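You operate a simulated robot arm through the tools that you are given. There is no shell and no other tool. Be economical: measure what you need, move in short steps, check, and stop when the job is done.

The job below is to be done with a simulated two-armed robot. You get a single attempt, and the scene is never put back.

TASK
Flatten the creased white hat's brim on the round plate at low heat.
Fine: dial to Low before you switch on; wait till no crease shows, then switch off; scorch nothing; the hat stays on the plate.

It is judged by the outcome, as a careful person would: the job done as asked, and still so three seconds after it is handed in. It fails if anything else is knocked over, pushed out of place, dropped, spilled or broken.

THE ROBOT
Two 6-joint arms with two-finger parallel grippers on one trunk, on a base that drives. Base frame: it is fixed to the floor where the robot stands at the start and does not move with it; the origin is under the middle of the robot, x ahead of it, y to its left, z up; the surface under the hand at the start is at about z = 80. Lengths are in cm, angles in rad, forces in N, time in s.
The left shoulder is at the start at [7, 16.6, 141.9], the right one opposite. With the tool pointing down near the work surface each hand reaches from about 36 to 78 cm from the robot's upright axis, wherever it stands, measured 20 degrees to its own side. Places, roughly: plate dial [50, 0, 80]; red plate switch [50, 20, 80]; straw hat (40x40x12 cm) [70, -40, 80]; straw hat (43x43x15 cm) [80, -80, 30]; top of the round plate [80, 10, 90]. Payload 3.91 kg a hand.
The TCP of each hand is the grasp point between the finger pads, 3 cm short of the fingertips. In the tool frame z runs along the fingers and y along their closing line. The gripper opens to 11 cm. The fingers are 2 cm wide and 1 cm thick; the gripper's body (4.8 by 11.2 cm) begins 5.5 cm behind the TCP.
Orientation is that of the tool frame in the base frame, as a unit quaternion [x, y, z, w]. With the fingers straight down and closing along the base's y, the tool's x points along the base's -x, its y along +y and its z along -z.

THE INTERFACE
- The arms move only by the tool play_rows. It takes "left_commands", "right_commands" or both (then of equal length, played together; a hand with none holds still); each is one flat list of numbers, 7 for each row, row after row: the turn, a rotation vector about the tool's x, y, z in rad, then the shift along the tool's x, y, z in cm, then the finger opening in cm, from 0 to 11. In form: [ax, ay, az, dx, dy, dz, jaw, ax, ay, az, dx, dy, dz, jaw, ...]. A call has 1 to 12 rows; each row is the pose to reach, as a shift and turn from the pose commanded when the call began, along the tool's axes at that moment. Rows are played at 5 a second. More than 5 cm and 0.15 rad between two rows, or a gripper value outside its range, and nothing of the call is played. A pose out of reach is approached as far as the arm can. The call stops where the force on the tool passes 40 N (or 10 N more than at its start, if that is more) or the arm is blocked; 0.2 s more then pass. The fingers move at their own pace (about 10.8 cm/s each) and stop on an object; they squeeze with about 30 N. The grip force told is the motor's: it shows also when the fingers shut on nothing. Time passes only in rows, and 0.2 s behind the last, so rows that repeat a pose let the fingers close. It gives the time, the measured TCP pose, the force on the tool (base axes), the opening and the grip force at its end, in the units of the frame above (readings bear some noise), with the torque about the TCP (base axes, N m) and any sound that the robot's microphone picked up.
- Cameras (640 x 400 px; columns grow to the right, rows downward): "scene" is now at [11.86, -1.96, 161.71]; the picture's right is [-0.30, -0.95, 0.00], its down [-0.80, 0.25, -0.54] and it looks along [0.52, -0.16, -0.84] (base axes); focal length 257 px, centre (320, 200). "left" rides on the left gripper at [7.7, -0.7, -11.4] in its tool frame; the picture's right is [0.09, 1.00, 0.00], its down [-0.80, 0.07, -0.59] and it looks along [-0.59, 0.05, 0.80] (tool axes); focal length 270 px, centre (320, 200). "right" rides on the right gripper at [7.7, 0.7, -11.4] in its tool frame; the picture's right is [-0.09, 1.00, 0.00], its down [-0.80, -0.07, -0.59] and it looks along [-0.59, -0.05, 0.80] (tool axes); focal length 270 px, centre (320, 200). There is no depth. A picture from a camera that has moved, and an enlarged one, comes with that camera's place and axes in the base frame and with its lens.
- get_image(camera): a new picture of that camera. It takes no simulated time.
- move_column(by): slides the trunk up (or, below 0, down) by that many cm; the arms and the scene camera ride with it, the base frame stays. It gives what a move gives, with no picture.
- drive_base(legs): drives the robot by 1 to 6 legs, each [ahead, left, turn to the left] in cm, cm and rad, along the robot's own axes; the way and the turn of a leg run together, so that a leg with both is an arc; at most 150 cm and 3.142 rad a leg. The arms and the cameras ride along, it lands a little off, and it stops where it bumps. It gives what a move gives.
- pan_tilt(pan, tilt): turns the head with the scene camera to pan (to the left, within 1.501 rad either way) and tilt (down, from -0.506 to 1.204), counted from straight ahead of the robot. It gives what a move gives.
- inspect(camera, box): a new picture of the part [left, top, right, bottom] of that camera's present view, enlarged. It takes no simulated time.
- close_job(): hands the job in; it is judged then, once.

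Work in short steps. Places have to be worked out from the pictures, the camera data and where the tool is seen: move nearer, look again, correct. Check each grasp and each placing, and mend what went wrong. You have 120 turns and 88 pictures in all, those below and enlarged ones among them. Open the grippers and draw the arms clear of the work before you hand the job in, unless the task says otherwise; then end with one line.

The tools are called after "Request:" as a command line: name --argument value ..., lists and objects as JSON in quotes. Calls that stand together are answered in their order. play_rows: Moves the arms, as the interface text tells. Its arguments: {"type":"object","properties":{"left_commands":{"type":"array","items":{"type":"number"}},"right_commands":{"type":"array","items":{"type":"number"}}},"required":[]} The other tools are called the same way: move_column (by) slides the trunk up or down; drive_base (legs) drives the base; pan_tilt (pan, tilt) turns the head that bears the scene camera; get_image (camera) takes a picture; inspect (camera, box) takes an enlarged picture of a part of a camera's view; close_job () hands the job in.

At the start:

```text
t: 0.0
left_tool_pos: [63.0, 28.82, 100.11]
left_ee_rot: [0.001, 1.0, 0.0, 0.001]
left_contact_force: [0.3, 0.0, -0.1]
left_wrist_torque: [0.01, 0.0, 0.01]
left_gripper_width: 11.01
left_grasp_force: 0.1
right_tool_pos: [60.76, -22.02, 99.93]
right_ee_rot: [0.001, 1.0, 0.001, 0.0]
right_contact_force: [0.1, 0.5, -0.2]
right_wrist_torque: [0.0, 0.02, -0.04]
right_gripper_width: 10.97
right_grasp_force: 0.1
trunk travel left (down, up): [-91.4, 2.6]
robot x, y, heading: [-0.29, 0.2, 0.002]
head pan, tilt: [-0.302, 0.995]
```

scene: 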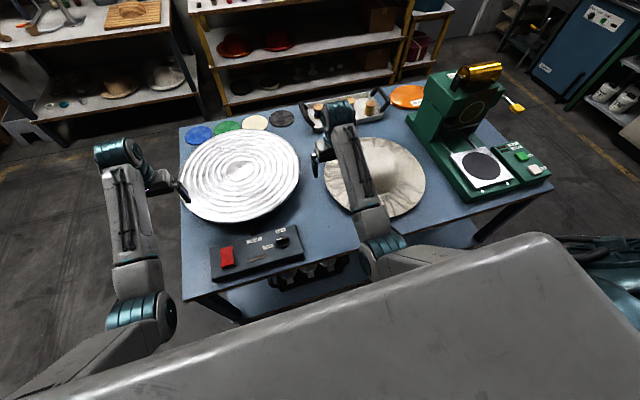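
right: 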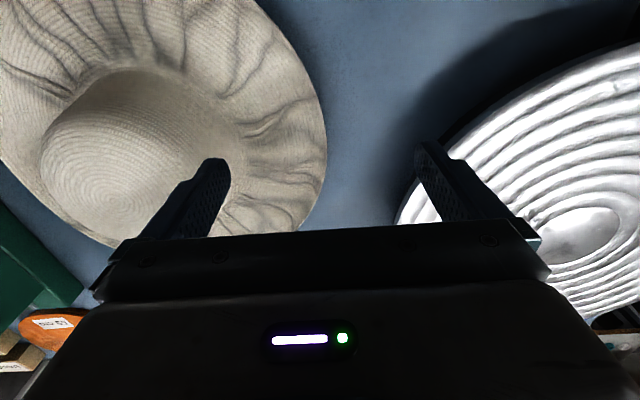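
left: 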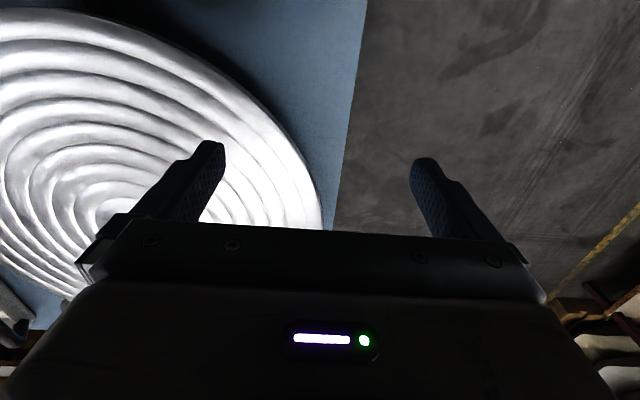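

The table hat has visible creases; another hat lies on the lower level. I look closer at the hat, the controls, and the lower one before choosing.

Request:
inspect --camera "scene" --box '[190, 200, 330, 290]'

Request:
inspect --camera "scene" --box '[300, 70, 560, 230]'

Request:
pan_tilt --pan -0.75 --tilt 0.75

Request:
get_image --camera "scene"

```text
4.44 times, centred on (260, 245) of scene
camera zoom: at [11.86, -1.96, 161.71], right [-0.3, -0.95, 0.0], down [-0.8, 0.25, -0.54], along [0.52, -0.16, -0.84], focal length 1141 px, centre (587, 0)
```

zoom: 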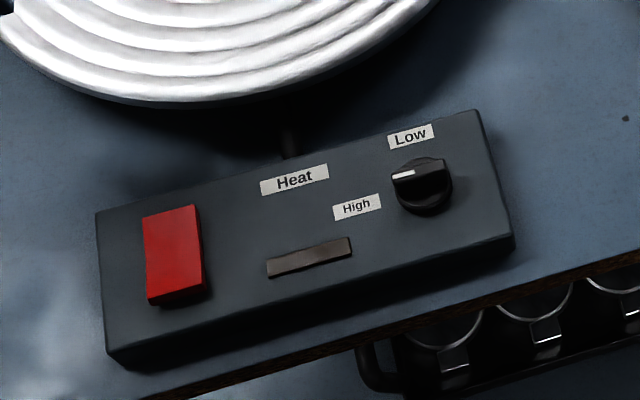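

```text
2.46 times, centred on (430, 150) of scene
camera zoom: at [11.86, -1.96, 161.71], right [-0.3, -0.95, 0.0], down [-0.8, 0.25, -0.54], along [0.52, -0.16, -0.84], focal length 632 px, centre (49, 323)
```

zoom: 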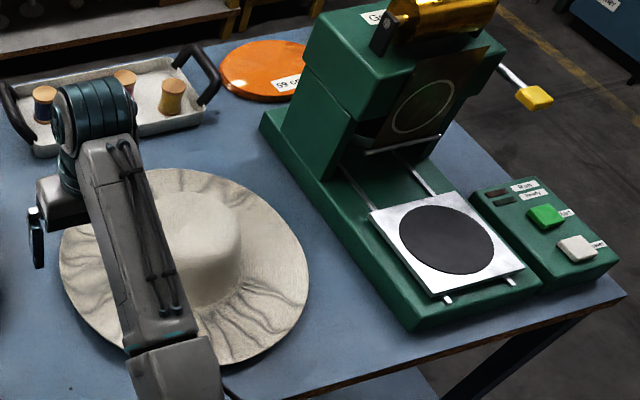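

```text
t: 0.9
left_tool_pos: [62.84, 28.92, 99.98]
left_ee_rot: [0.0, 1.0, 0.001, 0.0]
left_contact_force: [-0.1, -0.3, 1.0]
left_wrist_torque: [0.0, 0.01, 0.0]
left_gripper_width: 11.02
left_grasp_force: 0.0
right_tool_pos: [60.87, -22.0, 99.91]
right_ee_rot: [0.0, 1.0, 0.0, 0.0]
right_contact_force: [0.0, 0.5, 0.3]
right_wrist_torque: [-0.01, 0.01, 0.02]
right_gripper_width: 11.02
right_grasp_force: 0.0
trunk travel left (down, up): [-91.4, 2.6]
robot x, y, heading: [0.42, -0.18, -0.002]
head pan, tilt: [-0.75, 0.75]
```

```text
82 pictures are left
camera scene: at [11.24, -5.52, 163.59], right [-0.68, -0.73, 0.0], down [-0.5, 0.46, -0.73], along [0.53, -0.5, -0.68], focal length 257 px, centre (320, 200)
```

scene: 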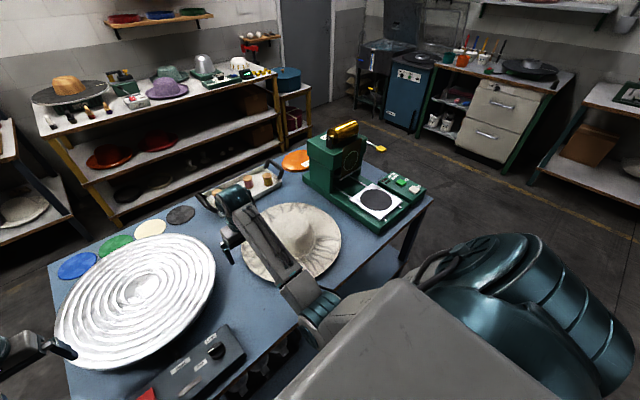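

There's a second hat at z 30 under the table, hidden. I need to see which is the creased white one: back away and look under the table.

Request:
drive_base --legs '[[-70, 0, 0]]'

Request:
move_column --by -45

Request:
pan_tilt --pan -0.45 --tilt 0.45

Request:
get_image --camera "scene"

```text
t: 4.8
left_tool_pos: [-8.54, 28.85, 99.88]
left_ee_rot: [0.0, 1.0, 0.001, -0.001]
left_contact_force: [-0.1, 0.1, -0.1]
left_wrist_torque: [0.02, 0.0, 0.0]
left_gripper_width: 10.99
left_grasp_force: 0.0
right_tool_pos: [-10.6, -21.98, 99.95]
right_ee_rot: [-0.001, 1.0, 0.0, -0.001]
right_contact_force: [-0.1, -0.8, -0.4]
right_wrist_torque: [-0.02, -0.04, 0.0]
right_gripper_width: 11.0
right_grasp_force: 0.0
trunk travel left (down, up): [-91.4, 2.6]
robot x, y, heading: [-71.35, 0.12, 0.0]
head pan, tilt: [-0.75, 0.75]
```

```text
refused: -45 is not a number from -40 to 40
```

```text
t: 5.6
left_tool_pos: [-8.6, 28.84, 100.03]
left_ee_rot: [0.0, 1.0, 0.001, 0.0]
left_contact_force: [-0.5, -0.6, -0.8]
left_wrist_torque: [-0.02, 0.02, 0.02]
left_gripper_width: 10.97
left_grasp_force: 0.0
right_tool_pos: [-10.68, -21.87, 100.03]
right_ee_rot: [0.0, 1.0, 0.0, 0.001]
right_contact_force: [-1.0, 0.5, 0.2]
right_wrist_torque: [-0.02, -0.01, -0.01]
right_gripper_width: 11.01
right_grasp_force: 0.0
trunk travel left (down, up): [-91.4, 2.6]
robot x, y, heading: [-71.39, 0.03, 0.004]
head pan, tilt: [-0.45, 0.45]
```

```text
81 pictures are left
camera scene: at [-58.13, -3.89, 166.23], right [-0.44, -0.9, 0.0], down [-0.39, 0.19, -0.9], along [0.81, -0.39, -0.44], focal length 257 px, centre (320, 200)
```

scene: 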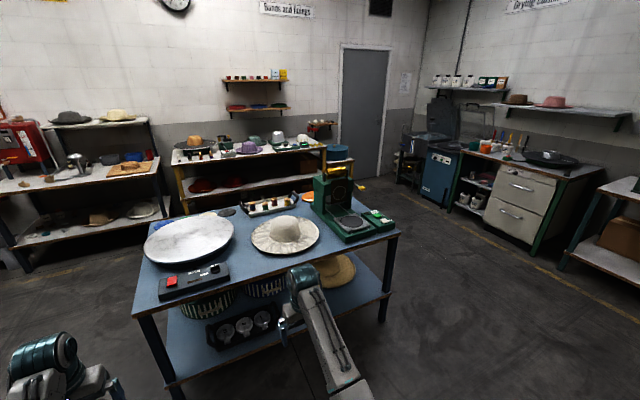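

The lower hat is tan and uncreased; the white one is on the table. I zoom in on it to learn its shape and crown size.

Request:
inspect --camera "scene" --box '[130, 180, 400, 350]'

Request:
inspect --camera "scene" --box '[240, 200, 330, 260]'

```text
2.35 times, centred on (265, 265) of scene
camera zoom: at [-58.13, -3.89, 166.23], right [-0.44, -0.9, 0.0], down [-0.39, 0.19, -0.9], along [0.81, -0.39, -0.44], focal length 604 px, centre (449, 47)
```

zoom: 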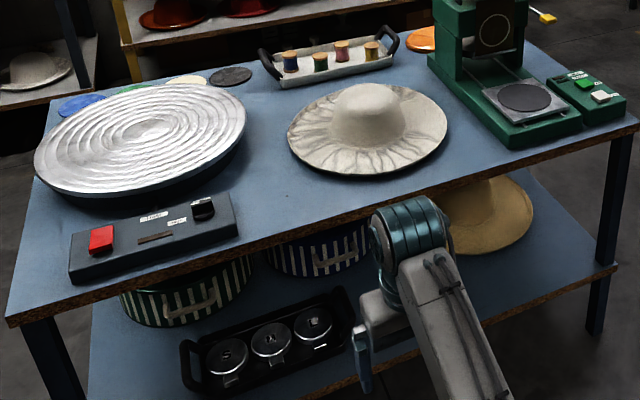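

```text
6.67 times, centred on (285, 230) of scene
camera zoom: at [-58.13, -3.89, 166.23], right [-0.44, -0.9, 0.0], down [-0.39, 0.19, -0.9], along [0.81, -0.39, -0.44], focal length 1712 px, centre (553, 0)
```

zoom: 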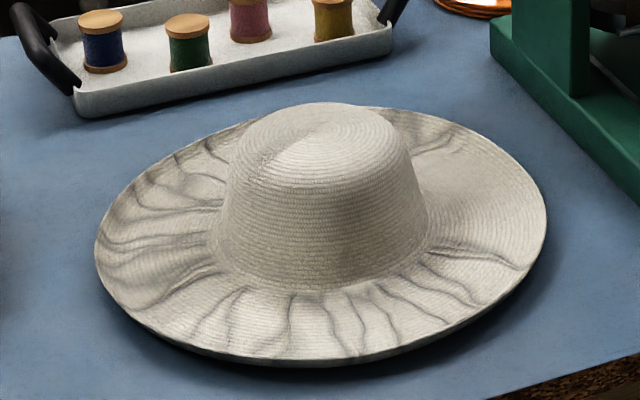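

The brim edge seems raised off the table. I lower the trunk to see the hat edge-on and measure the gap beneath the brim.

Request:
move_column --by -40

Request:
move_column --by -35

Request:
pan_tilt --pan -0.25 --tilt 0.1

Request:
inspect --camera "scene" --box '[200, 130, 440, 280]'

```text
t: 9.4
left_tool_pos: [-8.65, 28.84, 59.98]
left_ee_rot: [0.0, 1.0, 0.0, 0.001]
left_contact_force: [0.5, 0.3, 0.1]
left_wrist_torque: [-0.01, -0.02, 0.02]
left_gripper_width: 11.0
left_grasp_force: 0.1
right_tool_pos: [-10.8, -21.94, 59.87]
right_ee_rot: [0.0, 1.0, 0.0, 0.0]
right_contact_force: [0.0, 0.3, 0.6]
right_wrist_torque: [0.02, 0.02, -0.04]
right_gripper_width: 11.0
right_grasp_force: 0.1
trunk travel left (down, up): [-51.4, 42.6]
robot x, y, heading: [-71.14, 0.29, -0.003]
head pan, tilt: [-0.45, 0.45]
```

```text
t: 12.9
left_tool_pos: [-8.66, 28.92, 24.91]
left_ee_rot: [0.0, 1.0, 0.0, -0.001]
left_contact_force: [-0.4, -0.2, 0.5]
left_wrist_torque: [-0.03, 0.04, -0.02]
left_gripper_width: 11.01
left_grasp_force: 0.0
right_tool_pos: [-10.71, -22.01, 24.9]
right_ee_rot: [-0.001, 1.0, 0.0, 0.0]
right_contact_force: [0.6, -0.3, 0.8]
right_wrist_torque: [-0.01, 0.04, 0.0]
right_gripper_width: 11.01
right_grasp_force: 0.1
trunk travel left (down, up): [-16.4, 77.6]
robot x, y, heading: [-71.45, -0.03, -0.002]
head pan, tilt: [-0.45, 0.45]
```

```text
t: 13.7
left_tool_pos: [-8.55, 28.89, 24.86]
left_ee_rot: [0.001, 1.0, 0.0, 0.0]
left_contact_force: [-0.9, -0.6, 0.5]
left_wrist_torque: [0.0, -0.02, -0.02]
left_gripper_width: 11.01
left_grasp_force: 0.0
right_tool_pos: [-10.7, -21.97, 24.99]
right_ee_rot: [0.0, 1.0, -0.001, -0.001]
right_contact_force: [0.2, -0.3, -1.1]
right_wrist_torque: [-0.01, 0.01, 0.04]
right_gripper_width: 11.0
right_grasp_force: 0.1
trunk travel left (down, up): [-16.4, 77.6]
robot x, y, heading: [-71.4, -0.17, 0.001]
head pan, tilt: [-0.25, 0.099]
```

```text
2.67 times, centred on (320, 205) of scene
camera zoom: at [-57.43, -2.16, 94.48], right [-0.25, -0.97, 0.0], down [-0.1, 0.02, -0.99], along [0.96, -0.25, -0.1], focal length 685 px, centre (320, 187)
```

zoom: 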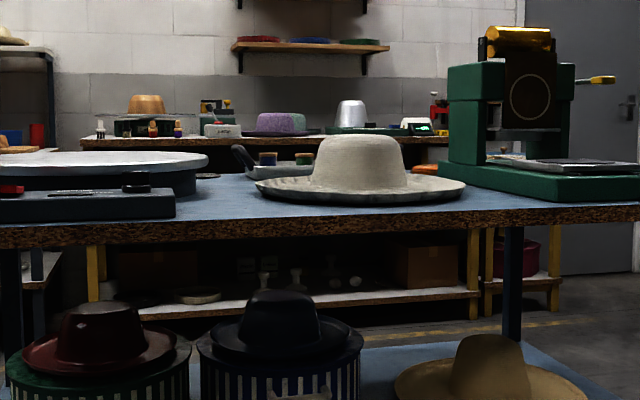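

The brim turns up at its rim. A tighter crop will quantify the gap.

Request:
inspect --camera "scene" --box '[288, 175, 384, 235]'

```text
6.67 times, centred on (336, 205) of scene
camera zoom: at [-57.43, -2.16, 94.48], right [-0.25, -0.97, 0.0], down [-0.1, 0.02, -0.99], along [0.96, -0.25, -0.1], focal length 1712 px, centre (213, 167)
```

zoom: 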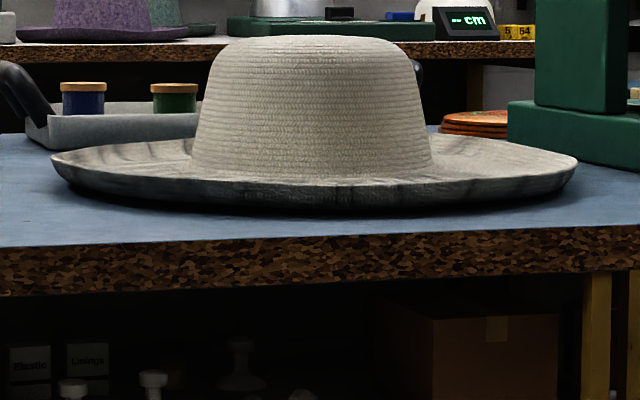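

Table front is at x≈40, hat centre about (68,-41), crown ~17 cm wide. Plan: cradle the crown from both sides with opened finger pairs (vertical fingers), then lift by the column and drive. First I raise the trunk and turn the wrists here, clear of everything.

Request:
move_column --by 40

Request:
move_column --by 21

Request:
play_rows --left_commands '[0, 0, 0.143, -0.5, -1.35, -1.5, 6, 0, 0, 0.286, -0.9, -2.7, -3, 6, 0, 0, 0.428, -1.4, -4, -4.4, 6, 0, 0, 0.571, -1.9, -5.4, -5.8, 6, 0, 0, 0.714, -2.4, -6.7, -7.3, 6, 0, 0, 0.857, -2.8, -8.1, -8.7, 6, 0, 0, 1.0, -3.3, -9.4, -10.2, 6, 0, 0, 1.142, -3.8, -10.8, -11.6, 6, 0, 0, 1.285, -4.2, -12.1, -13.1, 6, 0, 0, 1.428, -4.7, -13.5, -14.5, 6, 0, 0, 1.571, -5.2, -14.8, -16, 6]' --right_commands '[0, 0, -0.143, -0.7, 0.7, -1.5, 6, 0, 0, -0.286, -1.3, 1.4, -3, 6, 0, 0, -0.428, -2, 2.1, -4.4, 6, 0, 0, -0.571, -2.7, 2.9, -5.8, 6, 0, 0, -0.714, -3.4, 3.6, -7.3, 6, 0, 0, -0.857, -4, 4.3, -8.7, 6, 0, 0, -1.0, -4.7, 5, -10.2, 6, 0, 0, -1.142, -5.4, 5.8, -11.6, 6, 0, 0, -1.285, -6, 6.5, -13.1, 6, 0, 0, -1.428, -6.7, 7.2, -14.5, 6, 0, 0, -1.571, -7.4, 8, -16, 6]'

Request:
pan_tilt --pan 0 --tilt 0.9

Request:
get_image --camera "scene"

```text
t: 17.5
left_tool_pos: [-8.58, 28.97, 64.92]
left_ee_rot: [0.0, 1.0, 0.0, 0.0]
left_contact_force: [-0.5, -0.8, -0.9]
left_wrist_torque: [0.02, 0.02, 0.01]
left_gripper_width: 11.02
left_grasp_force: 0.0
right_tool_pos: [-10.77, -21.97, 64.98]
right_ee_rot: [0.0, 1.0, 0.0, 0.0]
right_contact_force: [-0.8, -0.1, 0.9]
right_wrist_torque: [0.01, -0.01, -0.02]
right_gripper_width: 11.0
right_grasp_force: 0.0
trunk travel left (down, up): [-56.4, 37.6]
robot x, y, heading: [-71.76, 0.42, -0.003]
head pan, tilt: [-0.25, 0.099]
```

```text
t: 19.8
left_tool_pos: [-8.62, 28.9, 85.97]
left_ee_rot: [0.0, 1.0, 0.0, 0.0]
left_contact_force: [0.0, -0.8, -0.3]
left_wrist_torque: [0.0, 0.0, -0.02]
left_gripper_width: 11.0
left_grasp_force: 0.1
right_tool_pos: [-10.73, -22.03, 85.93]
right_ee_rot: [-0.001, 1.0, 0.001, 0.0]
right_contact_force: [-0.5, 0.0, 0.1]
right_wrist_torque: [-0.01, 0.01, -0.01]
right_gripper_width: 10.98
right_grasp_force: 0.0
trunk travel left (down, up): [-77.4, 16.6]
robot x, y, heading: [-71.59, -0.05, -0.001]
head pan, tilt: [-0.25, 0.099]
```

```text
t: 22.2
left_tool_pos: [0.95, 13.4, 98.07]
left_ee_rot: [0.708, 0.707, 0.001, 0.0]
left_contact_force: [0.2, 1.0, -0.3]
left_wrist_torque: [0.03, -0.01, 0.0]
left_gripper_width: 6.0
left_grasp_force: 0.0
left hand out of reach, approached as far as the arm can: row 3, 4, 5, 6, 7, 8, 9, 10, 11
right_tool_pos: [1.27, -12.95, 98.49]
right_ee_rot: [0.708, -0.706, 0.002, -0.001]
right_contact_force: [-1.1, -0.2, -0.6]
right_wrist_torque: [-0.01, -0.03, -0.01]
right_gripper_width: 5.98
right_grasp_force: 0.1
right hand out of reach, approached as far as the arm can: row 2, 3, 4, 5, 6, 7, 8, 9, 10, 11
trunk travel left (down, up): [-77.4, 16.6]
robot x, y, heading: [-71.51, 0.07, 0.003]
head pan, tilt: [-0.25, 0.099]
```

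```text
t: 23.3
left_tool_pos: [0.96, 13.4, 98.01]
left_ee_rot: [0.706, 0.708, 0.001, 0.001]
left_contact_force: [-0.5, 0.1, 0.4]
left_wrist_torque: [-0.02, 0.04, 0.01]
left_gripper_width: 6.0
left_grasp_force: 0.2
right_tool_pos: [1.28, -12.96, 98.41]
right_ee_rot: [-0.707, 0.707, -0.001, 0.001]
right_contact_force: [1.0, -0.1, -0.6]
right_wrist_torque: [0.01, -0.03, 0.0]
right_gripper_width: 6.01
right_grasp_force: 0.1
trunk travel left (down, up): [-77.4, 16.6]
robot x, y, heading: [-71.8, 0.04, 0.002]
head pan, tilt: [0.0, 0.901]
```

```text
76 pictures are left
camera scene: at [-58.77, 0.11, 148.4], right [0.0, -1.0, 0.0], down [-0.78, 0.0, -0.62], along [0.62, 0.0, -0.78], focal length 257 px, centre (320, 200)
```

scene: 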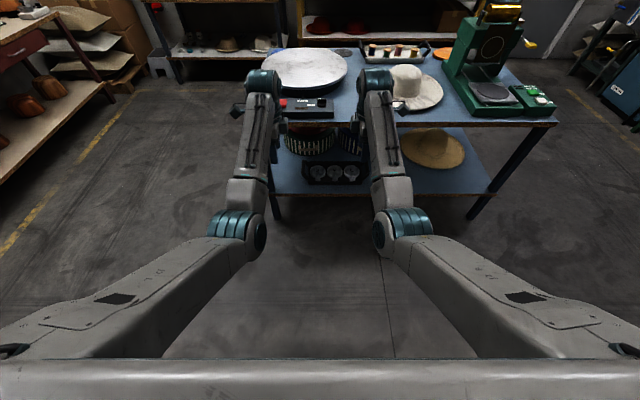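

The arms reached a limit when raised; the vertical offset of the start pose is comfortable, so I'll keep the arms low and use the column for height. Bring both hands back down.

Request:
play_rows --left_commands '[0, 0, 0, 0, -1.5, 4, 6, 0, 0, 0, 0, -3, 8, 6, 0, 0, 0, 0, -4.5, 12, 6, 0, 0, 0, 0, -6, 16, 6, 0, 0, 0, 0, -6, 16, 6]' --right_commands '[0, 0, 0, 0, 1.5, 4, 6, 0, 0, 0, 0, 3, 8, 6, 0, 0, 0, 0, 4.5, 12, 6, 0, 0, 0, 0, 6, 16, 6, 0, 0, 0, 0, 6, 16, 6]'

```text
t: 24.5
left_tool_pos: [-5.21, 13.28, 82.22]
left_ee_rot: [0.707, 0.707, 0.0, 0.0]
left_contact_force: [0.3, -1.2, -0.8]
left_wrist_torque: [0.01, 0.01, -0.03]
left_gripper_width: 6.01
left_grasp_force: 0.0
right_tool_pos: [-4.83, -12.83, 82.47]
right_ee_rot: [0.708, -0.707, 0.0, 0.001]
right_contact_force: [-0.5, -0.6, 0.0]
right_wrist_torque: [0.01, 0.01, -0.01]
right_gripper_width: 5.98
right_grasp_force: 0.1
trunk travel left (down, up): [-77.4, 16.6]
robot x, y, heading: [-71.71, -0.1, -0.002]
head pan, tilt: [0.0, 0.901]
```

Both hands are good at ±13, 66.5 cm ahead. Raise the column fully, shift right to the hat's line, and look.

Request:
move_column --by 16.5

Request:
drive_base --legs '[[0, -41, 0], [40, 0, 0]]'

Request:
get_image --camera "scene"

```text
t: 26.4
left_tool_pos: [-5.23, 13.34, 98.7]
left_ee_rot: [0.707, 0.707, 0.001, 0.001]
left_contact_force: [-0.4, -0.3, -0.6]
left_wrist_torque: [0.0, 0.01, 0.0]
left_gripper_width: 6.02
left_grasp_force: 0.0
right_tool_pos: [-5.0, -12.88, 98.85]
right_ee_rot: [0.708, -0.707, 0.0, 0.0]
right_contact_force: [-0.4, 0.0, -0.1]
right_wrist_torque: [0.05, 0.03, 0.02]
right_gripper_width: 5.99
right_grasp_force: 0.0
trunk travel left (down, up): [-93.9, 0.1]
robot x, y, heading: [-71.52, 0.21, 0.004]
head pan, tilt: [0.0, 0.901]
```

```text
t: 31.0
left_tool_pos: [34.63, -27.6, 98.91]
left_ee_rot: [0.707, 0.708, 0.001, 0.001]
left_contact_force: [0.6, -0.1, 0.1]
left_wrist_torque: [0.02, -0.03, -0.02]
left_gripper_width: 6.0
left_grasp_force: 0.1
right_tool_pos: [34.91, -53.83, 99.06]
right_ee_rot: [0.708, -0.706, 0.0, 0.001]
right_contact_force: [0.1, 0.6, -0.3]
right_wrist_torque: [-0.02, -0.01, 0.0]
right_gripper_width: 6.0
right_grasp_force: 0.0
trunk travel left (down, up): [-93.9, 0.1]
robot x, y, heading: [-31.63, -41.21, 0.005]
head pan, tilt: [0.0, 0.901]
```

```text
75 pictures are left
camera scene: at [-19.07, -40.9, 164.92], right [0.0, -1.0, 0.0], down [-0.78, 0.0, -0.62], along [0.62, 0.0, -0.78], focal length 257 px, centre (320, 200)
```

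scene: 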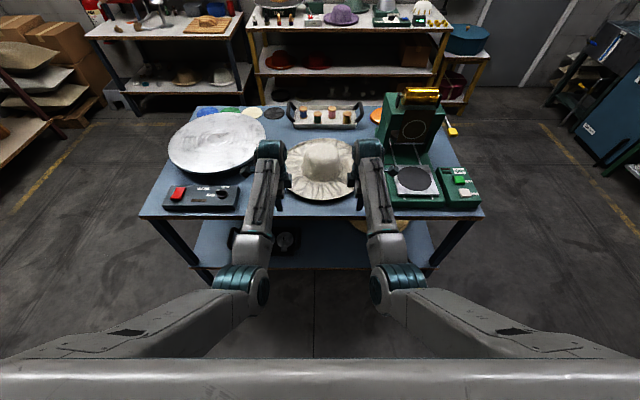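

The hat sits between the arms. I zoom to measure its centre.

Request:
inspect --camera "scene" --box '[250, 120, 410, 220]'

```text
4.00 times, centred on (330, 170) of scene
camera zoom: at [-19.07, -40.9, 164.92], right [0.0, -1.0, 0.0], down [-0.78, 0.0, -0.62], along [0.62, 0.0, -0.78], focal length 1027 px, centre (280, 320)
```

zoom: 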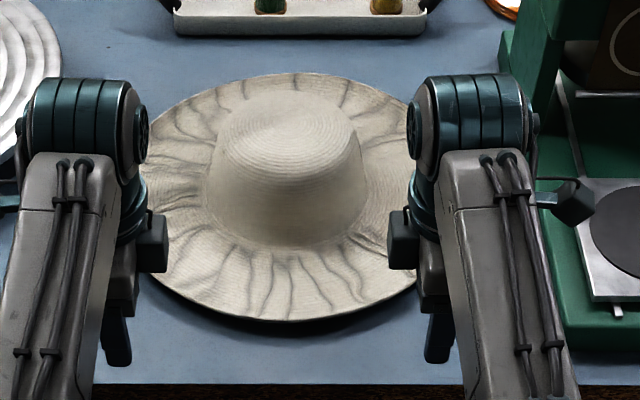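

Hat centre ≈ (66.6, -41.6), crown base radius ≈9.3. Hands' midpoint is (34.8,-40.7) at z 99, tips above the crown; drive forward and slightly right.

Request:
drive_base --legs '[[31.8, -0.9, -0.005]]'

Request:
pan_tilt --pan 0 --tilt 1.0

Request:
inspect --camera "scene" --box '[200, 60, 440, 210]'

Request:
get_image --camera "right"

Request:
get_image --camera "left"

```text
t: 33.2
left_tool_pos: [66.93, -28.73, 98.85]
left_ee_rot: [0.708, 0.706, 0.001, 0.001]
left_contact_force: [-0.5, 0.2, -0.2]
left_wrist_torque: [0.0, 0.01, 0.02]
left_gripper_width: 5.99
left_grasp_force: 0.1
right_tool_pos: [67.02, -54.95, 98.96]
right_ee_rot: [-0.706, 0.708, -0.001, 0.0]
right_contact_force: [-0.2, -1.0, 0.4]
right_wrist_torque: [-0.02, 0.03, 0.0]
right_gripper_width: 6.0
right_grasp_force: 0.1
trunk travel left (down, up): [-93.9, 0.1]
robot x, y, heading: [0.48, -42.28, -0.004]
head pan, tilt: [0.0, 0.901]
```

```text
t: 33.8
left_tool_pos: [66.95, -28.8, 98.72]
left_ee_rot: [0.708, 0.706, 0.0, -0.001]
left_contact_force: [0.6, 0.7, 0.6]
left_wrist_torque: [-0.02, 0.0, -0.01]
left_gripper_width: 5.99
left_grasp_force: 0.0
right_tool_pos: [67.05, -54.78, 99.0]
right_ee_rot: [-0.707, 0.707, 0.0, 0.0]
right_contact_force: [0.4, -0.2, -0.3]
right_wrist_torque: [0.02, 0.02, -0.02]
right_gripper_width: 6.0
right_grasp_force: 0.0
trunk travel left (down, up): [-93.9, 0.1]
robot x, y, heading: [0.81, -41.65, -0.006]
head pan, tilt: [0.0, 1.0]
```

```text
2.67 times, centred on (320, 135) of scene
camera zoom: at [12.73, -41.8, 164.18], right [0.0, -1.0, 0.0], down [-0.84, 0.0, -0.54], along [0.54, 0.0, -0.84], focal length 685 px, centre (320, 373)
```

zoom: 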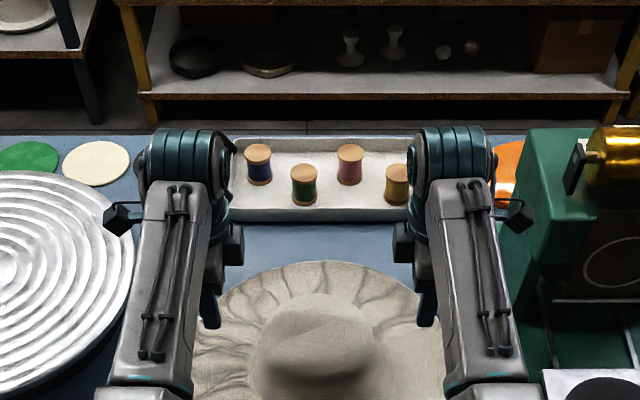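

```text
72 pictures are left
camera right: at [66.52, -62.54, 110.44], right [-1.0, 0.09, 0.0], down [0.07, 0.8, 0.59], along [0.05, 0.59, -0.8], focal length 270 px, centre (320, 200)
```

right: 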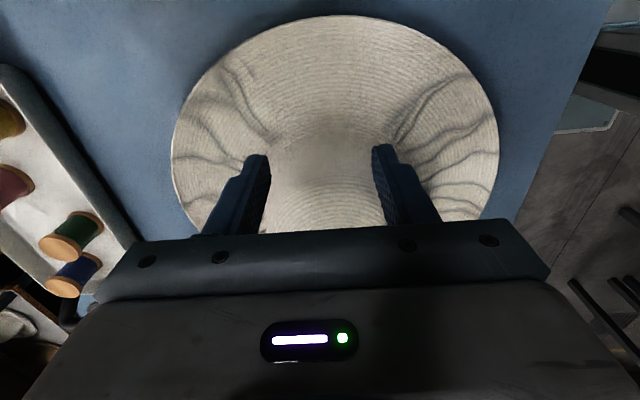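

```text
71 pictures are left
camera left: at [66.23, -21.07, 110.29], right [1.0, 0.09, 0.0], down [0.07, -0.8, 0.59], along [0.05, -0.59, -0.8], focal length 270 px, centre (320, 200)
```

left: 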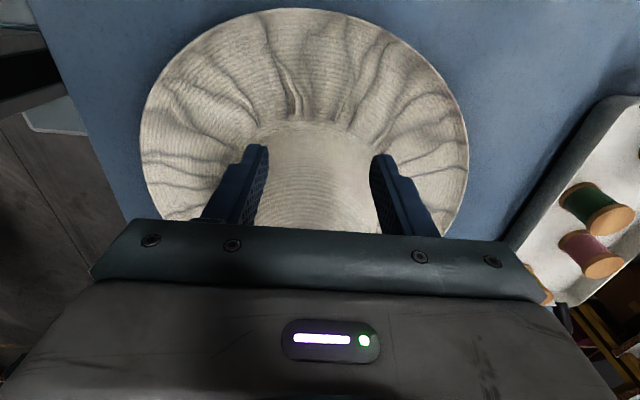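

Hat centre ≈ (65.7,-41.4); hands straddle it at ±13. Pull back 1.2 cm and lower by column so fingertips are just above the brim.

Request:
play_rows --left_commands '[0, 0, 0, 0, -1.2, 0, 6]' --right_commands '[0, 0, 0, 0, 1.2, 0, 6]'

Request:
move_column --by -12.5

Request:
get_image --camera "right"

Request:
get_image --camera "left"

Request:
get_image --camera "scene"

```text
t: 34.2
left_tool_pos: [65.6, -28.69, 98.85]
left_ee_rot: [0.707, 0.707, 0.001, 0.001]
left_contact_force: [-1.2, -0.2, 1.2]
left_wrist_torque: [0.0, 0.04, -0.01]
left_gripper_width: 5.99
left_grasp_force: 0.1
right_tool_pos: [65.87, -55.0, 99.13]
right_ee_rot: [-0.706, 0.708, -0.001, 0.0]
right_contact_force: [0.0, 0.1, 0.1]
right_wrist_torque: [0.03, 0.02, 0.01]
right_gripper_width: 5.99
right_grasp_force: 0.2
trunk travel left (down, up): [-93.9, 0.1]
robot x, y, heading: [0.28, -42.25, -0.003]
head pan, tilt: [0.0, 1.0]
```

```text
t: 35.8
left_tool_pos: [65.78, -28.72, 86.33]
left_ee_rot: [0.708, 0.706, 0.0, 0.0]
left_contact_force: [-0.3, 0.4, 0.1]
left_wrist_torque: [-0.01, 0.02, 0.03]
left_gripper_width: 6.0
left_grasp_force: 0.1
right_tool_pos: [66.01, -54.96, 86.38]
right_ee_rot: [-0.706, 0.708, -0.001, 0.001]
right_contact_force: [0.6, 0.4, -0.5]
right_wrist_torque: [0.06, 0.01, 0.0]
right_gripper_width: 6.01
right_grasp_force: 0.0
trunk travel left (down, up): [-81.4, 12.6]
robot x, y, heading: [0.62, -41.94, -0.003]
head pan, tilt: [0.0, 1.0]
```

```text
70 pictures are left
camera right: at [65.38, -62.64, 97.87], right [-1.0, 0.09, 0.0], down [0.07, 0.8, 0.59], along [0.05, 0.59, -0.8], focal length 270 px, centre (320, 200)
```

right: 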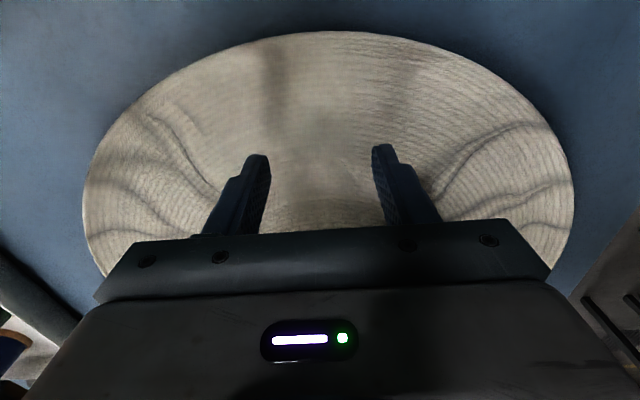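

```text
69 pictures are left
camera left: at [65.1, -21.06, 97.81], right [1.0, 0.09, 0.0], down [0.07, -0.8, 0.59], along [0.05, -0.59, -0.8], focal length 270 px, centre (320, 200)
```

left: 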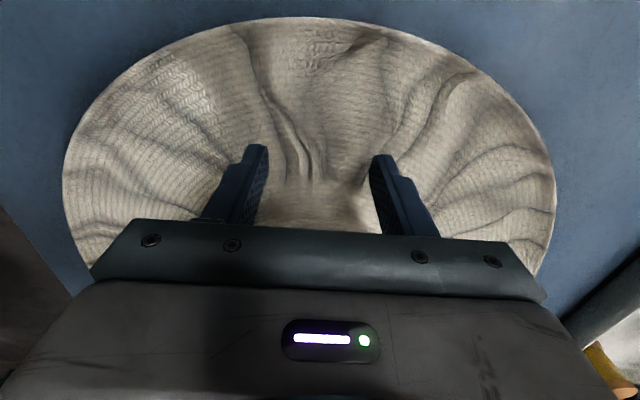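

```text
68 pictures are left
camera scene: at [12.78, -41.8, 151.68], right [0.0, -1.0, 0.0], down [-0.84, 0.0, -0.54], along [0.54, 0.0, -0.84], focal length 257 px, centre (320, 200)
```

scene: 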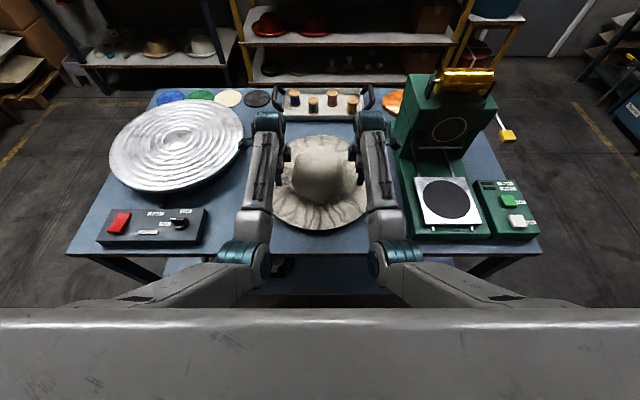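

Fingers are inside the brim beside the crown, no contact. Close in on both sides symmetrically with small final steps.

Request:
play_rows --left_commands '[0, 0, 0, -1, 0, 0, 6, 0, 0, 0, -2, 0, 0, 6, 0, 0, 0, -2.6, 0, 0, 6, 0, 0, 0, -2.9, 0, 0, 6]' --right_commands '[0, 0, 0, -1, 0, 0, 6, 0, 0, 0, -2, 0, 0, 6, 0, 0, 0, -2.6, 0, 0, 6, 0, 0, 0, -2.9, 0, 0, 6]'

```text
t: 36.8
left_tool_pos: [65.9, -31.5, 86.16]
left_ee_rot: [0.707, 0.707, -0.001, -0.001]
left_contact_force: [-0.9, 0.1, -0.1]
left_wrist_torque: [0.0, -0.02, -0.01]
left_gripper_width: 6.0
left_grasp_force: 0.1
right_tool_pos: [66.14, -52.0, 86.24]
right_ee_rot: [-0.706, 0.708, 0.0, 0.0]
right_contact_force: [0.1, 0.6, 0.0]
right_wrist_torque: [0.02, 0.05, -0.02]
right_gripper_width: 6.0
right_grasp_force: 0.1
trunk travel left (down, up): [-81.4, 12.6]
robot x, y, heading: [0.72, -41.87, -0.005]
head pan, tilt: [0.0, 1.0]
```

No contact yet; continue in 0.2–0.3 cm steps.

Request:
play_rows --left_commands '[0, 0, 0, -0.3, 0, 0, 6, 0, 0, 0, -0.6, 0, 0, 6, 0, 0, 0, -0.8, 0, 0, 6, 0, 0, 0, -1.0, 0, 0, 6]' --right_commands '[0, 0, 0, -0.3, 0, 0, 6, 0, 0, 0, -0.6, 0, 0, 6, 0, 0, 0, -0.8, 0, 0, 6, 0, 0, 0, -1.0, 0, 0, 6]'

```text
t: 37.8
left_tool_pos: [65.82, -32.34, 86.39]
left_ee_rot: [0.707, 0.708, 0.002, -0.001]
left_contact_force: [-1.1, 28.4, 4.2]
left_wrist_torque: [0.83, -0.05, 0.84]
left_gripper_width: 5.92
left_grasp_force: 0.0
right_tool_pos: [65.97, -51.34, 86.37]
right_ee_rot: [-0.705, 0.709, -0.002, -0.002]
right_contact_force: [0.7, -27.8, -1.2]
right_wrist_torque: [-0.87, 0.02, -0.87]
right_gripper_width: 6.09
right_grasp_force: 0.4
trunk travel left (down, up): [-81.4, 12.6]
robot x, y, heading: [0.6, -41.97, -0.003]
head pan, tilt: [0.0, 1.0]
```

Solid 28 N on both sides, but the torque shows only the far fingers touch, so the crown centre lies a bit further. Back off, shift 1.2 cm forward, and re-squeeze.

Request:
play_rows --left_commands '[0, 0, 0, 0.8, 0, 0, 6, 0, 0, 0, 0.8, 1.2, 0, 6, 0, 0, 0, 0.4, 1.2, 0, 6, 0, 0, 0, 0.2, 1.2, 0, 6, 0, 0, 0, 0.0, 1.2, 0, 6]' --right_commands '[0, 0, 0, 0.8, 0, 0, 6, 0, 0, 0, 0.8, -1.2, 0, 6, 0, 0, 0, 0.4, -1.2, 0, 6, 0, 0, 0, 0.2, -1.2, 0, 6, 0, 0, 0, 0.0, -1.2, 0, 6]'

```text
t: 39.0
left_tool_pos: [67.11, -32.21, 86.28]
left_ee_rot: [0.707, 0.707, 0.003, -0.004]
left_contact_force: [0.1, 39.6, -2.0]
left_wrist_torque: [1.18, 0.07, -1.2]
left_gripper_width: 6.03
left_grasp_force: 0.0
right_tool_pos: [67.23, -51.49, 86.37]
right_ee_rot: [-0.706, 0.708, -0.003, -0.003]
right_contact_force: [0.1, -40.0, 2.3]
right_wrist_torque: [-1.1, 0.24, 1.14]
right_gripper_width: 5.99
right_grasp_force: 0.2
trunk travel left (down, up): [-81.4, 12.6]
robot x, y, heading: [0.91, -41.89, -0.003]
head pan, tilt: [0.0, 1.0]
```

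Now the near fingers take it; the centre lies between. Back off, shift -0.6 and re-squeeze gently.

Request:
play_rows --left_commands '[0, 0, 0, 0.8, 0, 0, 6, 0, 0, 0, 0.8, -0.6, 0, 6, 0, 0, 0, 0.4, -0.6, 0, 6, 0, 0, 0, 0.2, -0.6, 0, 6, 0, 0, 0, 0.0, -0.6, 0, 6, 0, 0, 0, 0.0, -0.6, 0, 6]' --right_commands '[0, 0, 0, 0.8, 0, 0, 6, 0, 0, 0, 0.8, 0.6, 0, 6, 0, 0, 0, 0.4, 0.6, 0, 6, 0, 0, 0, 0.2, 0.6, 0, 6, 0, 0, 0, 0.0, 0.6, 0, 6, 0, 0, 0, 0.0, 0.6, 0, 6]'

```text
t: 40.4
left_tool_pos: [66.34, -32.43, 86.31]
left_ee_rot: [0.707, 0.707, 0.002, -0.002]
left_contact_force: [-1.5, 25.4, 8.5]
left_wrist_torque: [0.67, 0.3, -0.57]
left_gripper_width: 6.04
left_grasp_force: 0.0
right_tool_pos: [66.56, -51.35, 86.41]
right_ee_rot: [-0.706, 0.708, -0.001, -0.001]
right_contact_force: [0.0, -23.3, -1.1]
right_wrist_torque: [-0.73, -0.06, 0.75]
right_gripper_width: 5.98
right_grasp_force: 0.0
trunk travel left (down, up): [-81.4, 12.6]
robot x, y, heading: [0.6, -41.93, 0.003]
head pan, tilt: [0.0, 1.0]
```

Nearly balanced; another -0.3 and slightly firmer.

Request:
play_rows --left_commands '[0, 0, 0, 0.6, -0.3, 0, 6, 0, 0, 0, 0.2, -0.3, 0, 6, 0, 0, 0, 0.0, -0.3, 0, 6, 0, 0, 0, -0.1, -0.3, 0, 6, 0, 0, 0, -0.1, -0.3, 0, 6]' --right_commands '[0, 0, 0, 0.6, 0.3, 0, 6, 0, 0, 0, 0.2, 0.3, 0, 6, 0, 0, 0, 0.0, 0.3, 0, 6, 0, 0, 0, -0.1, 0.3, 0, 6, 0, 0, 0, -0.1, 0.3, 0, 6]'

```text
t: 41.6
left_tool_pos: [66.15, -32.46, 86.12]
left_ee_rot: [0.707, 0.707, 0.002, -0.002]
left_contact_force: [2.4, 35.4, 0.2]
left_wrist_torque: [1.06, 0.0, -0.21]
left_gripper_width: 6.11
left_grasp_force: 1.4
right_tool_pos: [66.28, -51.35, 86.49]
right_ee_rot: [-0.706, 0.708, -0.003, -0.001]
right_contact_force: [-1.8, -35.9, 7.2]
right_wrist_torque: [-1.03, 0.3, 1.09]
right_gripper_width: 6.08
right_grasp_force: 0.6
trunk travel left (down, up): [-81.4, 12.6]
robot x, y, heading: [0.37, -42.11, 0.002]
head pan, tilt: [0.0, 1.0]
```

Left is balanced, right bears 36 N on one finger: three good contacts. Test lift of 2 cm by column.

Request:
move_column --by 2

Request:
inspect --camera "scene" --box '[240, 110, 400, 250]'

Request:
get_image --camera "right"

```text
t: 42.2
left_tool_pos: [66.26, -32.49, 88.24]
left_ee_rot: [0.707, 0.707, 0.002, -0.002]
left_contact_force: [3.4, 35.6, -1.0]
left_wrist_torque: [1.03, -0.01, -0.63]
left_gripper_width: 6.12
left_grasp_force: 1.0
right_tool_pos: [66.14, -51.3, 88.32]
right_ee_rot: [-0.706, 0.708, -0.001, -0.002]
right_contact_force: [-2.3, -35.6, -1.0]
right_wrist_torque: [-1.07, 0.03, 1.07]
right_gripper_width: 6.1
right_grasp_force: 1.3
trunk travel left (down, up): [-83.4, 10.6]
robot x, y, heading: [0.35, -41.63, -0.002]
head pan, tilt: [0.0, 1.0]
```

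```text
2.86 times, centred on (320, 180) of scene
camera zoom: at [12.76, -41.8, 153.68], right [0.0, -1.0, 0.0], down [-0.84, 0.0, -0.54], along [0.54, 0.0, -0.84], focal length 734 px, centre (320, 257)
```

zoom: 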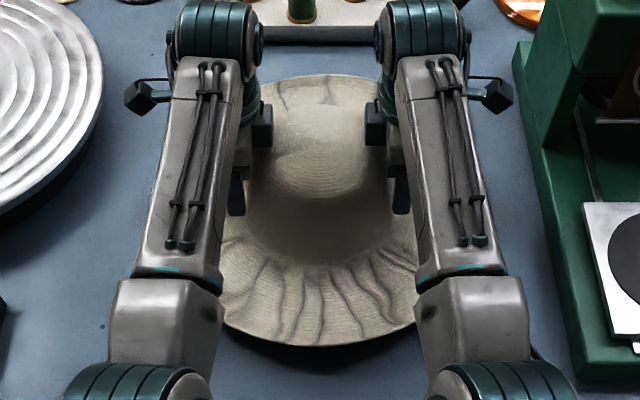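

```text
66 pictures are left
camera right: at [65.61, -58.87, 99.89], right [-1.0, 0.09, 0.0], down [0.07, 0.8, 0.59], along [0.05, 0.59, -0.81], focal length 270 px, centre (320, 200)
```

right: 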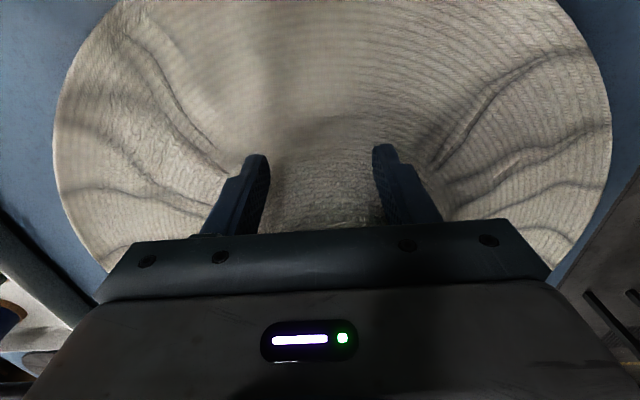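

The hat is held and lifted off the table, level. Raise fully and measure the plate with the head panned left before moving over.

Request:
move_column --by 10.5

Request:
pan_tilt --pan 0.6 --tilt 0.85

Request:
get_image --camera "scene"

```text
t: 43.6
left_tool_pos: [66.16, -32.54, 98.54]
left_ee_rot: [0.707, 0.707, 0.002, -0.002]
left_contact_force: [3.9, 35.1, -0.4]
left_wrist_torque: [1.06, -0.08, -0.51]
left_gripper_width: 6.12
left_grasp_force: 2.0
right_tool_pos: [66.34, -51.25, 98.88]
right_ee_rot: [-0.706, 0.708, -0.002, -0.002]
right_contact_force: [-3.5, -34.4, -1.0]
right_wrist_torque: [-1.02, 0.1, 1.11]
right_gripper_width: 6.16
right_grasp_force: 2.1
trunk travel left (down, up): [-93.9, 0.1]
robot x, y, heading: [0.67, -41.72, -0.005]
head pan, tilt: [0.0, 1.0]
```

```text
t: 44.6
left_tool_pos: [66.14, -32.48, 98.73]
left_ee_rot: [0.708, 0.707, 0.002, -0.002]
left_contact_force: [3.2, 34.2, -1.1]
left_wrist_torque: [1.09, -0.06, -0.46]
left_gripper_width: 6.16
left_grasp_force: 1.4
right_tool_pos: [66.31, -51.37, 98.99]
right_ee_rot: [-0.706, 0.708, -0.002, -0.001]
right_contact_force: [-3.0, -34.7, 0.1]
right_wrist_torque: [-1.08, 0.11, 1.08]
right_gripper_width: 6.14
right_grasp_force: 2.1
trunk travel left (down, up): [-93.9, 0.1]
robot x, y, heading: [0.76, -41.73, -0.004]
head pan, tilt: [0.6, 0.85]
```

```text
65 pictures are left
camera scene: at [12.28, -37.4, 165.29], right [0.56, -0.83, 0.0], down [-0.62, -0.42, -0.66], along [0.55, 0.37, -0.75], focal length 257 px, centre (320, 200)
```

scene: 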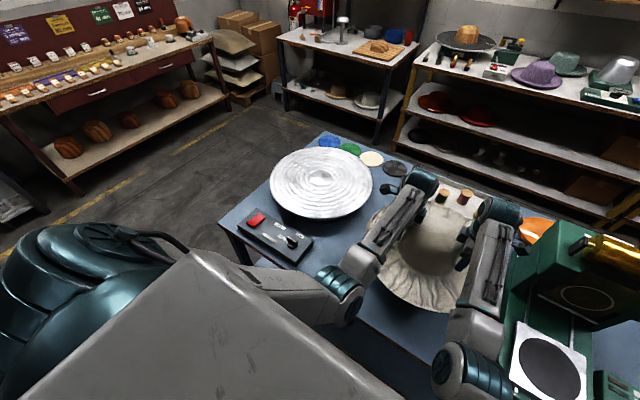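

Plate centre measures ≈ (76.8, 7), radius ≈21.5. Hat bottom is at ≈92.5, above plate and panel; drive left 49 cm.

Request:
drive_base --legs '[[0, 25, 0], [0, 24, 0.004]]'

Request:
pan_tilt --pan 0 --tilt 1.0

Request:
get_image --camera "scene"

```text
t: 47.8
left_tool_pos: [66.2, 16.32, 98.73]
left_ee_rot: [0.706, 0.708, 0.002, -0.002]
left_contact_force: [2.9, 34.9, -1.0]
left_wrist_torque: [1.07, -0.1, -0.3]
left_gripper_width: 6.18
left_grasp_force: 1.5
right_tool_pos: [66.33, -2.32, 98.82]
right_ee_rot: [-0.706, 0.708, 0.0, -0.002]
right_contact_force: [-3.3, -34.4, -0.3]
right_wrist_torque: [-1.0, 0.15, 0.96]
right_gripper_width: 6.21
right_grasp_force: 2.2
trunk travel left (down, up): [-93.9, 0.1]
robot x, y, heading: [0.93, 7.03, 0.004]
head pan, tilt: [0.6, 0.85]
```

```text
t: 48.8
left_tool_pos: [66.26, 16.62, 98.73]
left_ee_rot: [0.706, 0.708, 0.003, -0.003]
left_contact_force: [1.3, 6.8, -1.2]
left_wrist_torque: [0.22, -0.02, 0.02]
left_gripper_width: 6.11
left_grasp_force: 1.0
right_tool_pos: [66.33, -2.21, 98.93]
right_ee_rot: [-0.706, 0.708, -0.002, -0.001]
right_contact_force: [-1.0, -6.7, -0.6]
right_wrist_torque: [-0.24, 0.03, 0.24]
right_gripper_width: 6.06
right_grasp_force: 1.3
trunk travel left (down, up): [-93.9, 0.1]
robot x, y, heading: [0.9, 7.15, 0.004]
head pan, tilt: [0.0, 1.0]
```

```text
64 pictures are left
camera scene: at [12.87, 7.3, 164.17], right [0.0, -1.0, 0.0], down [-0.84, 0.0, -0.54], along [0.54, 0.0, -0.84], focal length 257 px, centre (320, 200)
```

scene: 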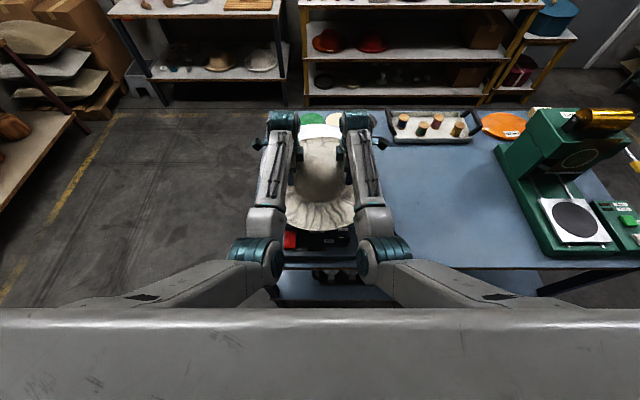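

Squeeze dropped to 7 N (the crown re-seated between the fingers). I re-tighten a little.

Request:
play_rows --left_commands '[0, 0, 0, -0.12, 0, 0, 6, 0, 0, 0, -0.2, 0, 0, 6]' --right_commands '[0, 0, 0, -0.12, 0, 0, 6, 0, 0, 0, -0.2, 0, 0, 6]'

Request:
inspect --camera "scene" --box '[220, 90, 420, 250]'

Request:
get_image --camera "left"

```text
t: 49.4
left_tool_pos: [66.34, 16.6, 98.72]
left_ee_rot: [0.706, 0.708, 0.004, -0.003]
left_contact_force: [1.1, 23.7, -1.5]
left_wrist_torque: [0.72, -0.17, -0.21]
left_gripper_width: 6.08
left_grasp_force: 0.5
right_tool_pos: [66.32, -2.2, 98.93]
right_ee_rot: [-0.705, 0.709, -0.003, -0.004]
right_contact_force: [-0.6, -23.0, -0.1]
right_wrist_torque: [-0.67, 0.11, 0.59]
right_gripper_width: 6.07
right_grasp_force: 1.2
trunk travel left (down, up): [-93.9, 0.1]
robot x, y, heading: [0.81, 7.13, -0.001]
head pan, tilt: [0.0, 1.0]
```

```text
2.50 times, centred on (320, 170) of scene
camera zoom: at [12.87, 7.31, 164.17], right [0.0, -1.0, 0.0], down [-0.84, 0.0, -0.54], along [0.54, 0.0, -0.84], focal length 642 px, centre (320, 275)
```

zoom: 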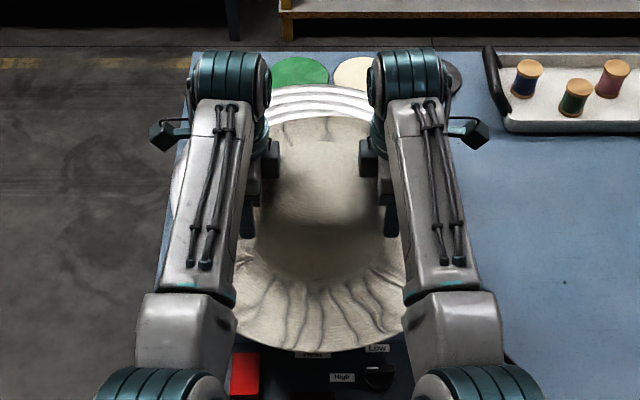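

```text
62 pictures are left
camera left: at [65.48, 24.17, 110.34], right [1.0, 0.09, 0.0], down [0.07, -0.81, 0.59], along [0.05, -0.58, -0.81], focal length 270 px, centre (320, 200)
```

left: 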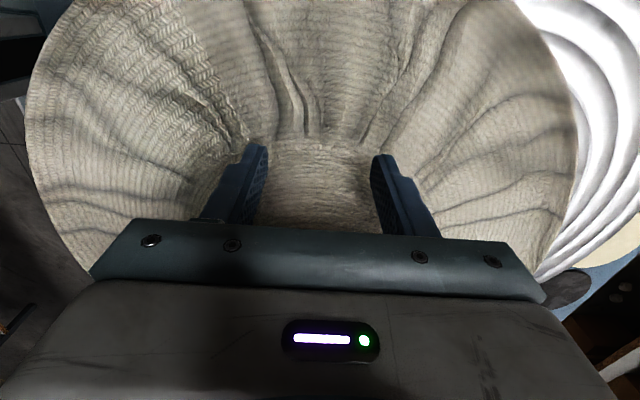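

Hold is firm again (23 N), hat level, centred. Plate back edge at x≈98 confirms centre x≈76.7; drive 10.3 cm ahead gently.

Request:
drive_base --legs '[[5, 0, 0], [5.3, 0, 0]]'

Request:
inspect --camera "scene" --box '[220, 90, 420, 250]'

Request:
get_image --camera "left"

Request:
get_image --camera "right"

```text
t: 50.9
left_tool_pos: [75.31, 16.59, 99.5]
left_ee_rot: [0.706, 0.708, 0.008, 0.0]
left_contact_force: [0.9, 31.8, 0.2]
left_wrist_torque: [0.97, -0.17, -0.34]
left_gripper_width: 6.07
left_grasp_force: 0.8
right_tool_pos: [75.33, -2.19, 99.58]
right_ee_rot: [-0.706, 0.708, -0.006, 0.001]
right_contact_force: [-2.0, -31.9, 1.2]
right_wrist_torque: [-1.02, -0.01, 0.7]
right_gripper_width: 6.1
right_grasp_force: 1.2
trunk travel left (down, up): [-93.9, 0.1]
robot x, y, heading: [10.99, 7.53, -0.0]
head pan, tilt: [0.0, 1.0]
```

```text
2.50 times, centred on (320, 170) of scene
camera zoom: at [21.19, 7.28, 164.32], right [0.0, -1.0, 0.0], down [-0.84, 0.0, -0.55], along [0.55, 0.0, -0.84], focal length 642 px, centre (320, 275)
```

zoom: 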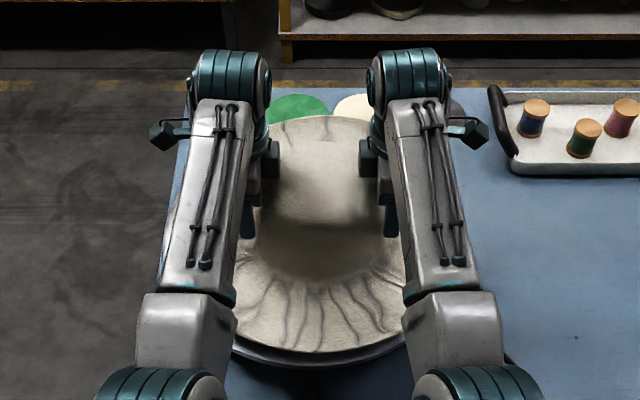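

```text
60 pictures are left
camera left: at [74.4, 24.11, 111.06], right [1.0, 0.09, 0.01], down [0.07, -0.81, 0.59], along [0.06, -0.58, -0.81], focal length 270 px, centre (320, 200)
```

left: 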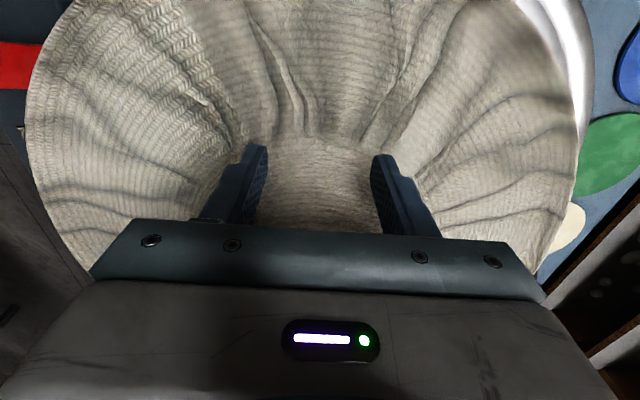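

```text
59 pictures are left
camera right: at [74.6, -9.72, 111.12], right [-1.0, 0.09, -0.01], down [0.07, 0.81, 0.59], along [0.06, 0.58, -0.81], focal length 270 px, centre (320, 200)
```

right: 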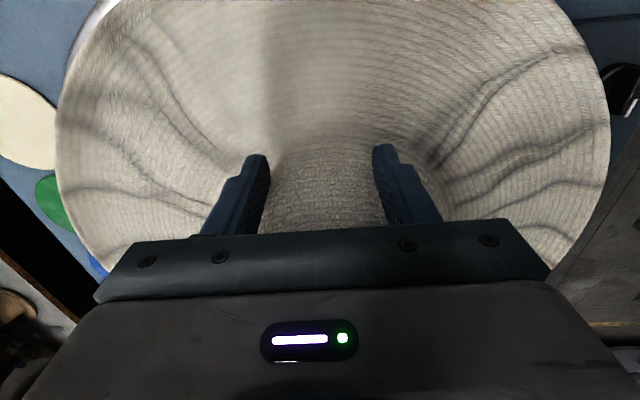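

The readings suggest a slight pitch of the robot (z +0.8, camera lagging). I wait a moment to see whether it is transient.

Request:
play_rows --left_commands '[0, 0, 0, 0, 0, 0, 6, 0, 0, 0, 0, 0, 0, 6]' --right_commands '[0, 0, 0, 0, 0, 0, 6, 0, 0, 0, 0, 0, 0, 6]'

```text
t: 51.5
left_tool_pos: [75.86, 16.61, 98.89]
left_ee_rot: [0.706, 0.708, 0.006, -0.001]
left_contact_force: [-0.3, 5.1, -1.1]
left_wrist_torque: [0.14, 0.0, -0.02]
left_gripper_width: 6.06
left_grasp_force: 0.9
right_tool_pos: [76.03, -2.14, 99.13]
right_ee_rot: [-0.706, 0.709, -0.005, -0.001]
right_contact_force: [-1.9, -4.3, -0.8]
right_wrist_torque: [-0.14, -0.01, 0.14]
right_gripper_width: 6.05
right_grasp_force: 0.3
trunk travel left (down, up): [-93.9, 0.1]
robot x, y, heading: [10.58, 7.12, -0.006]
head pan, tilt: [0.0, 1.0]
```

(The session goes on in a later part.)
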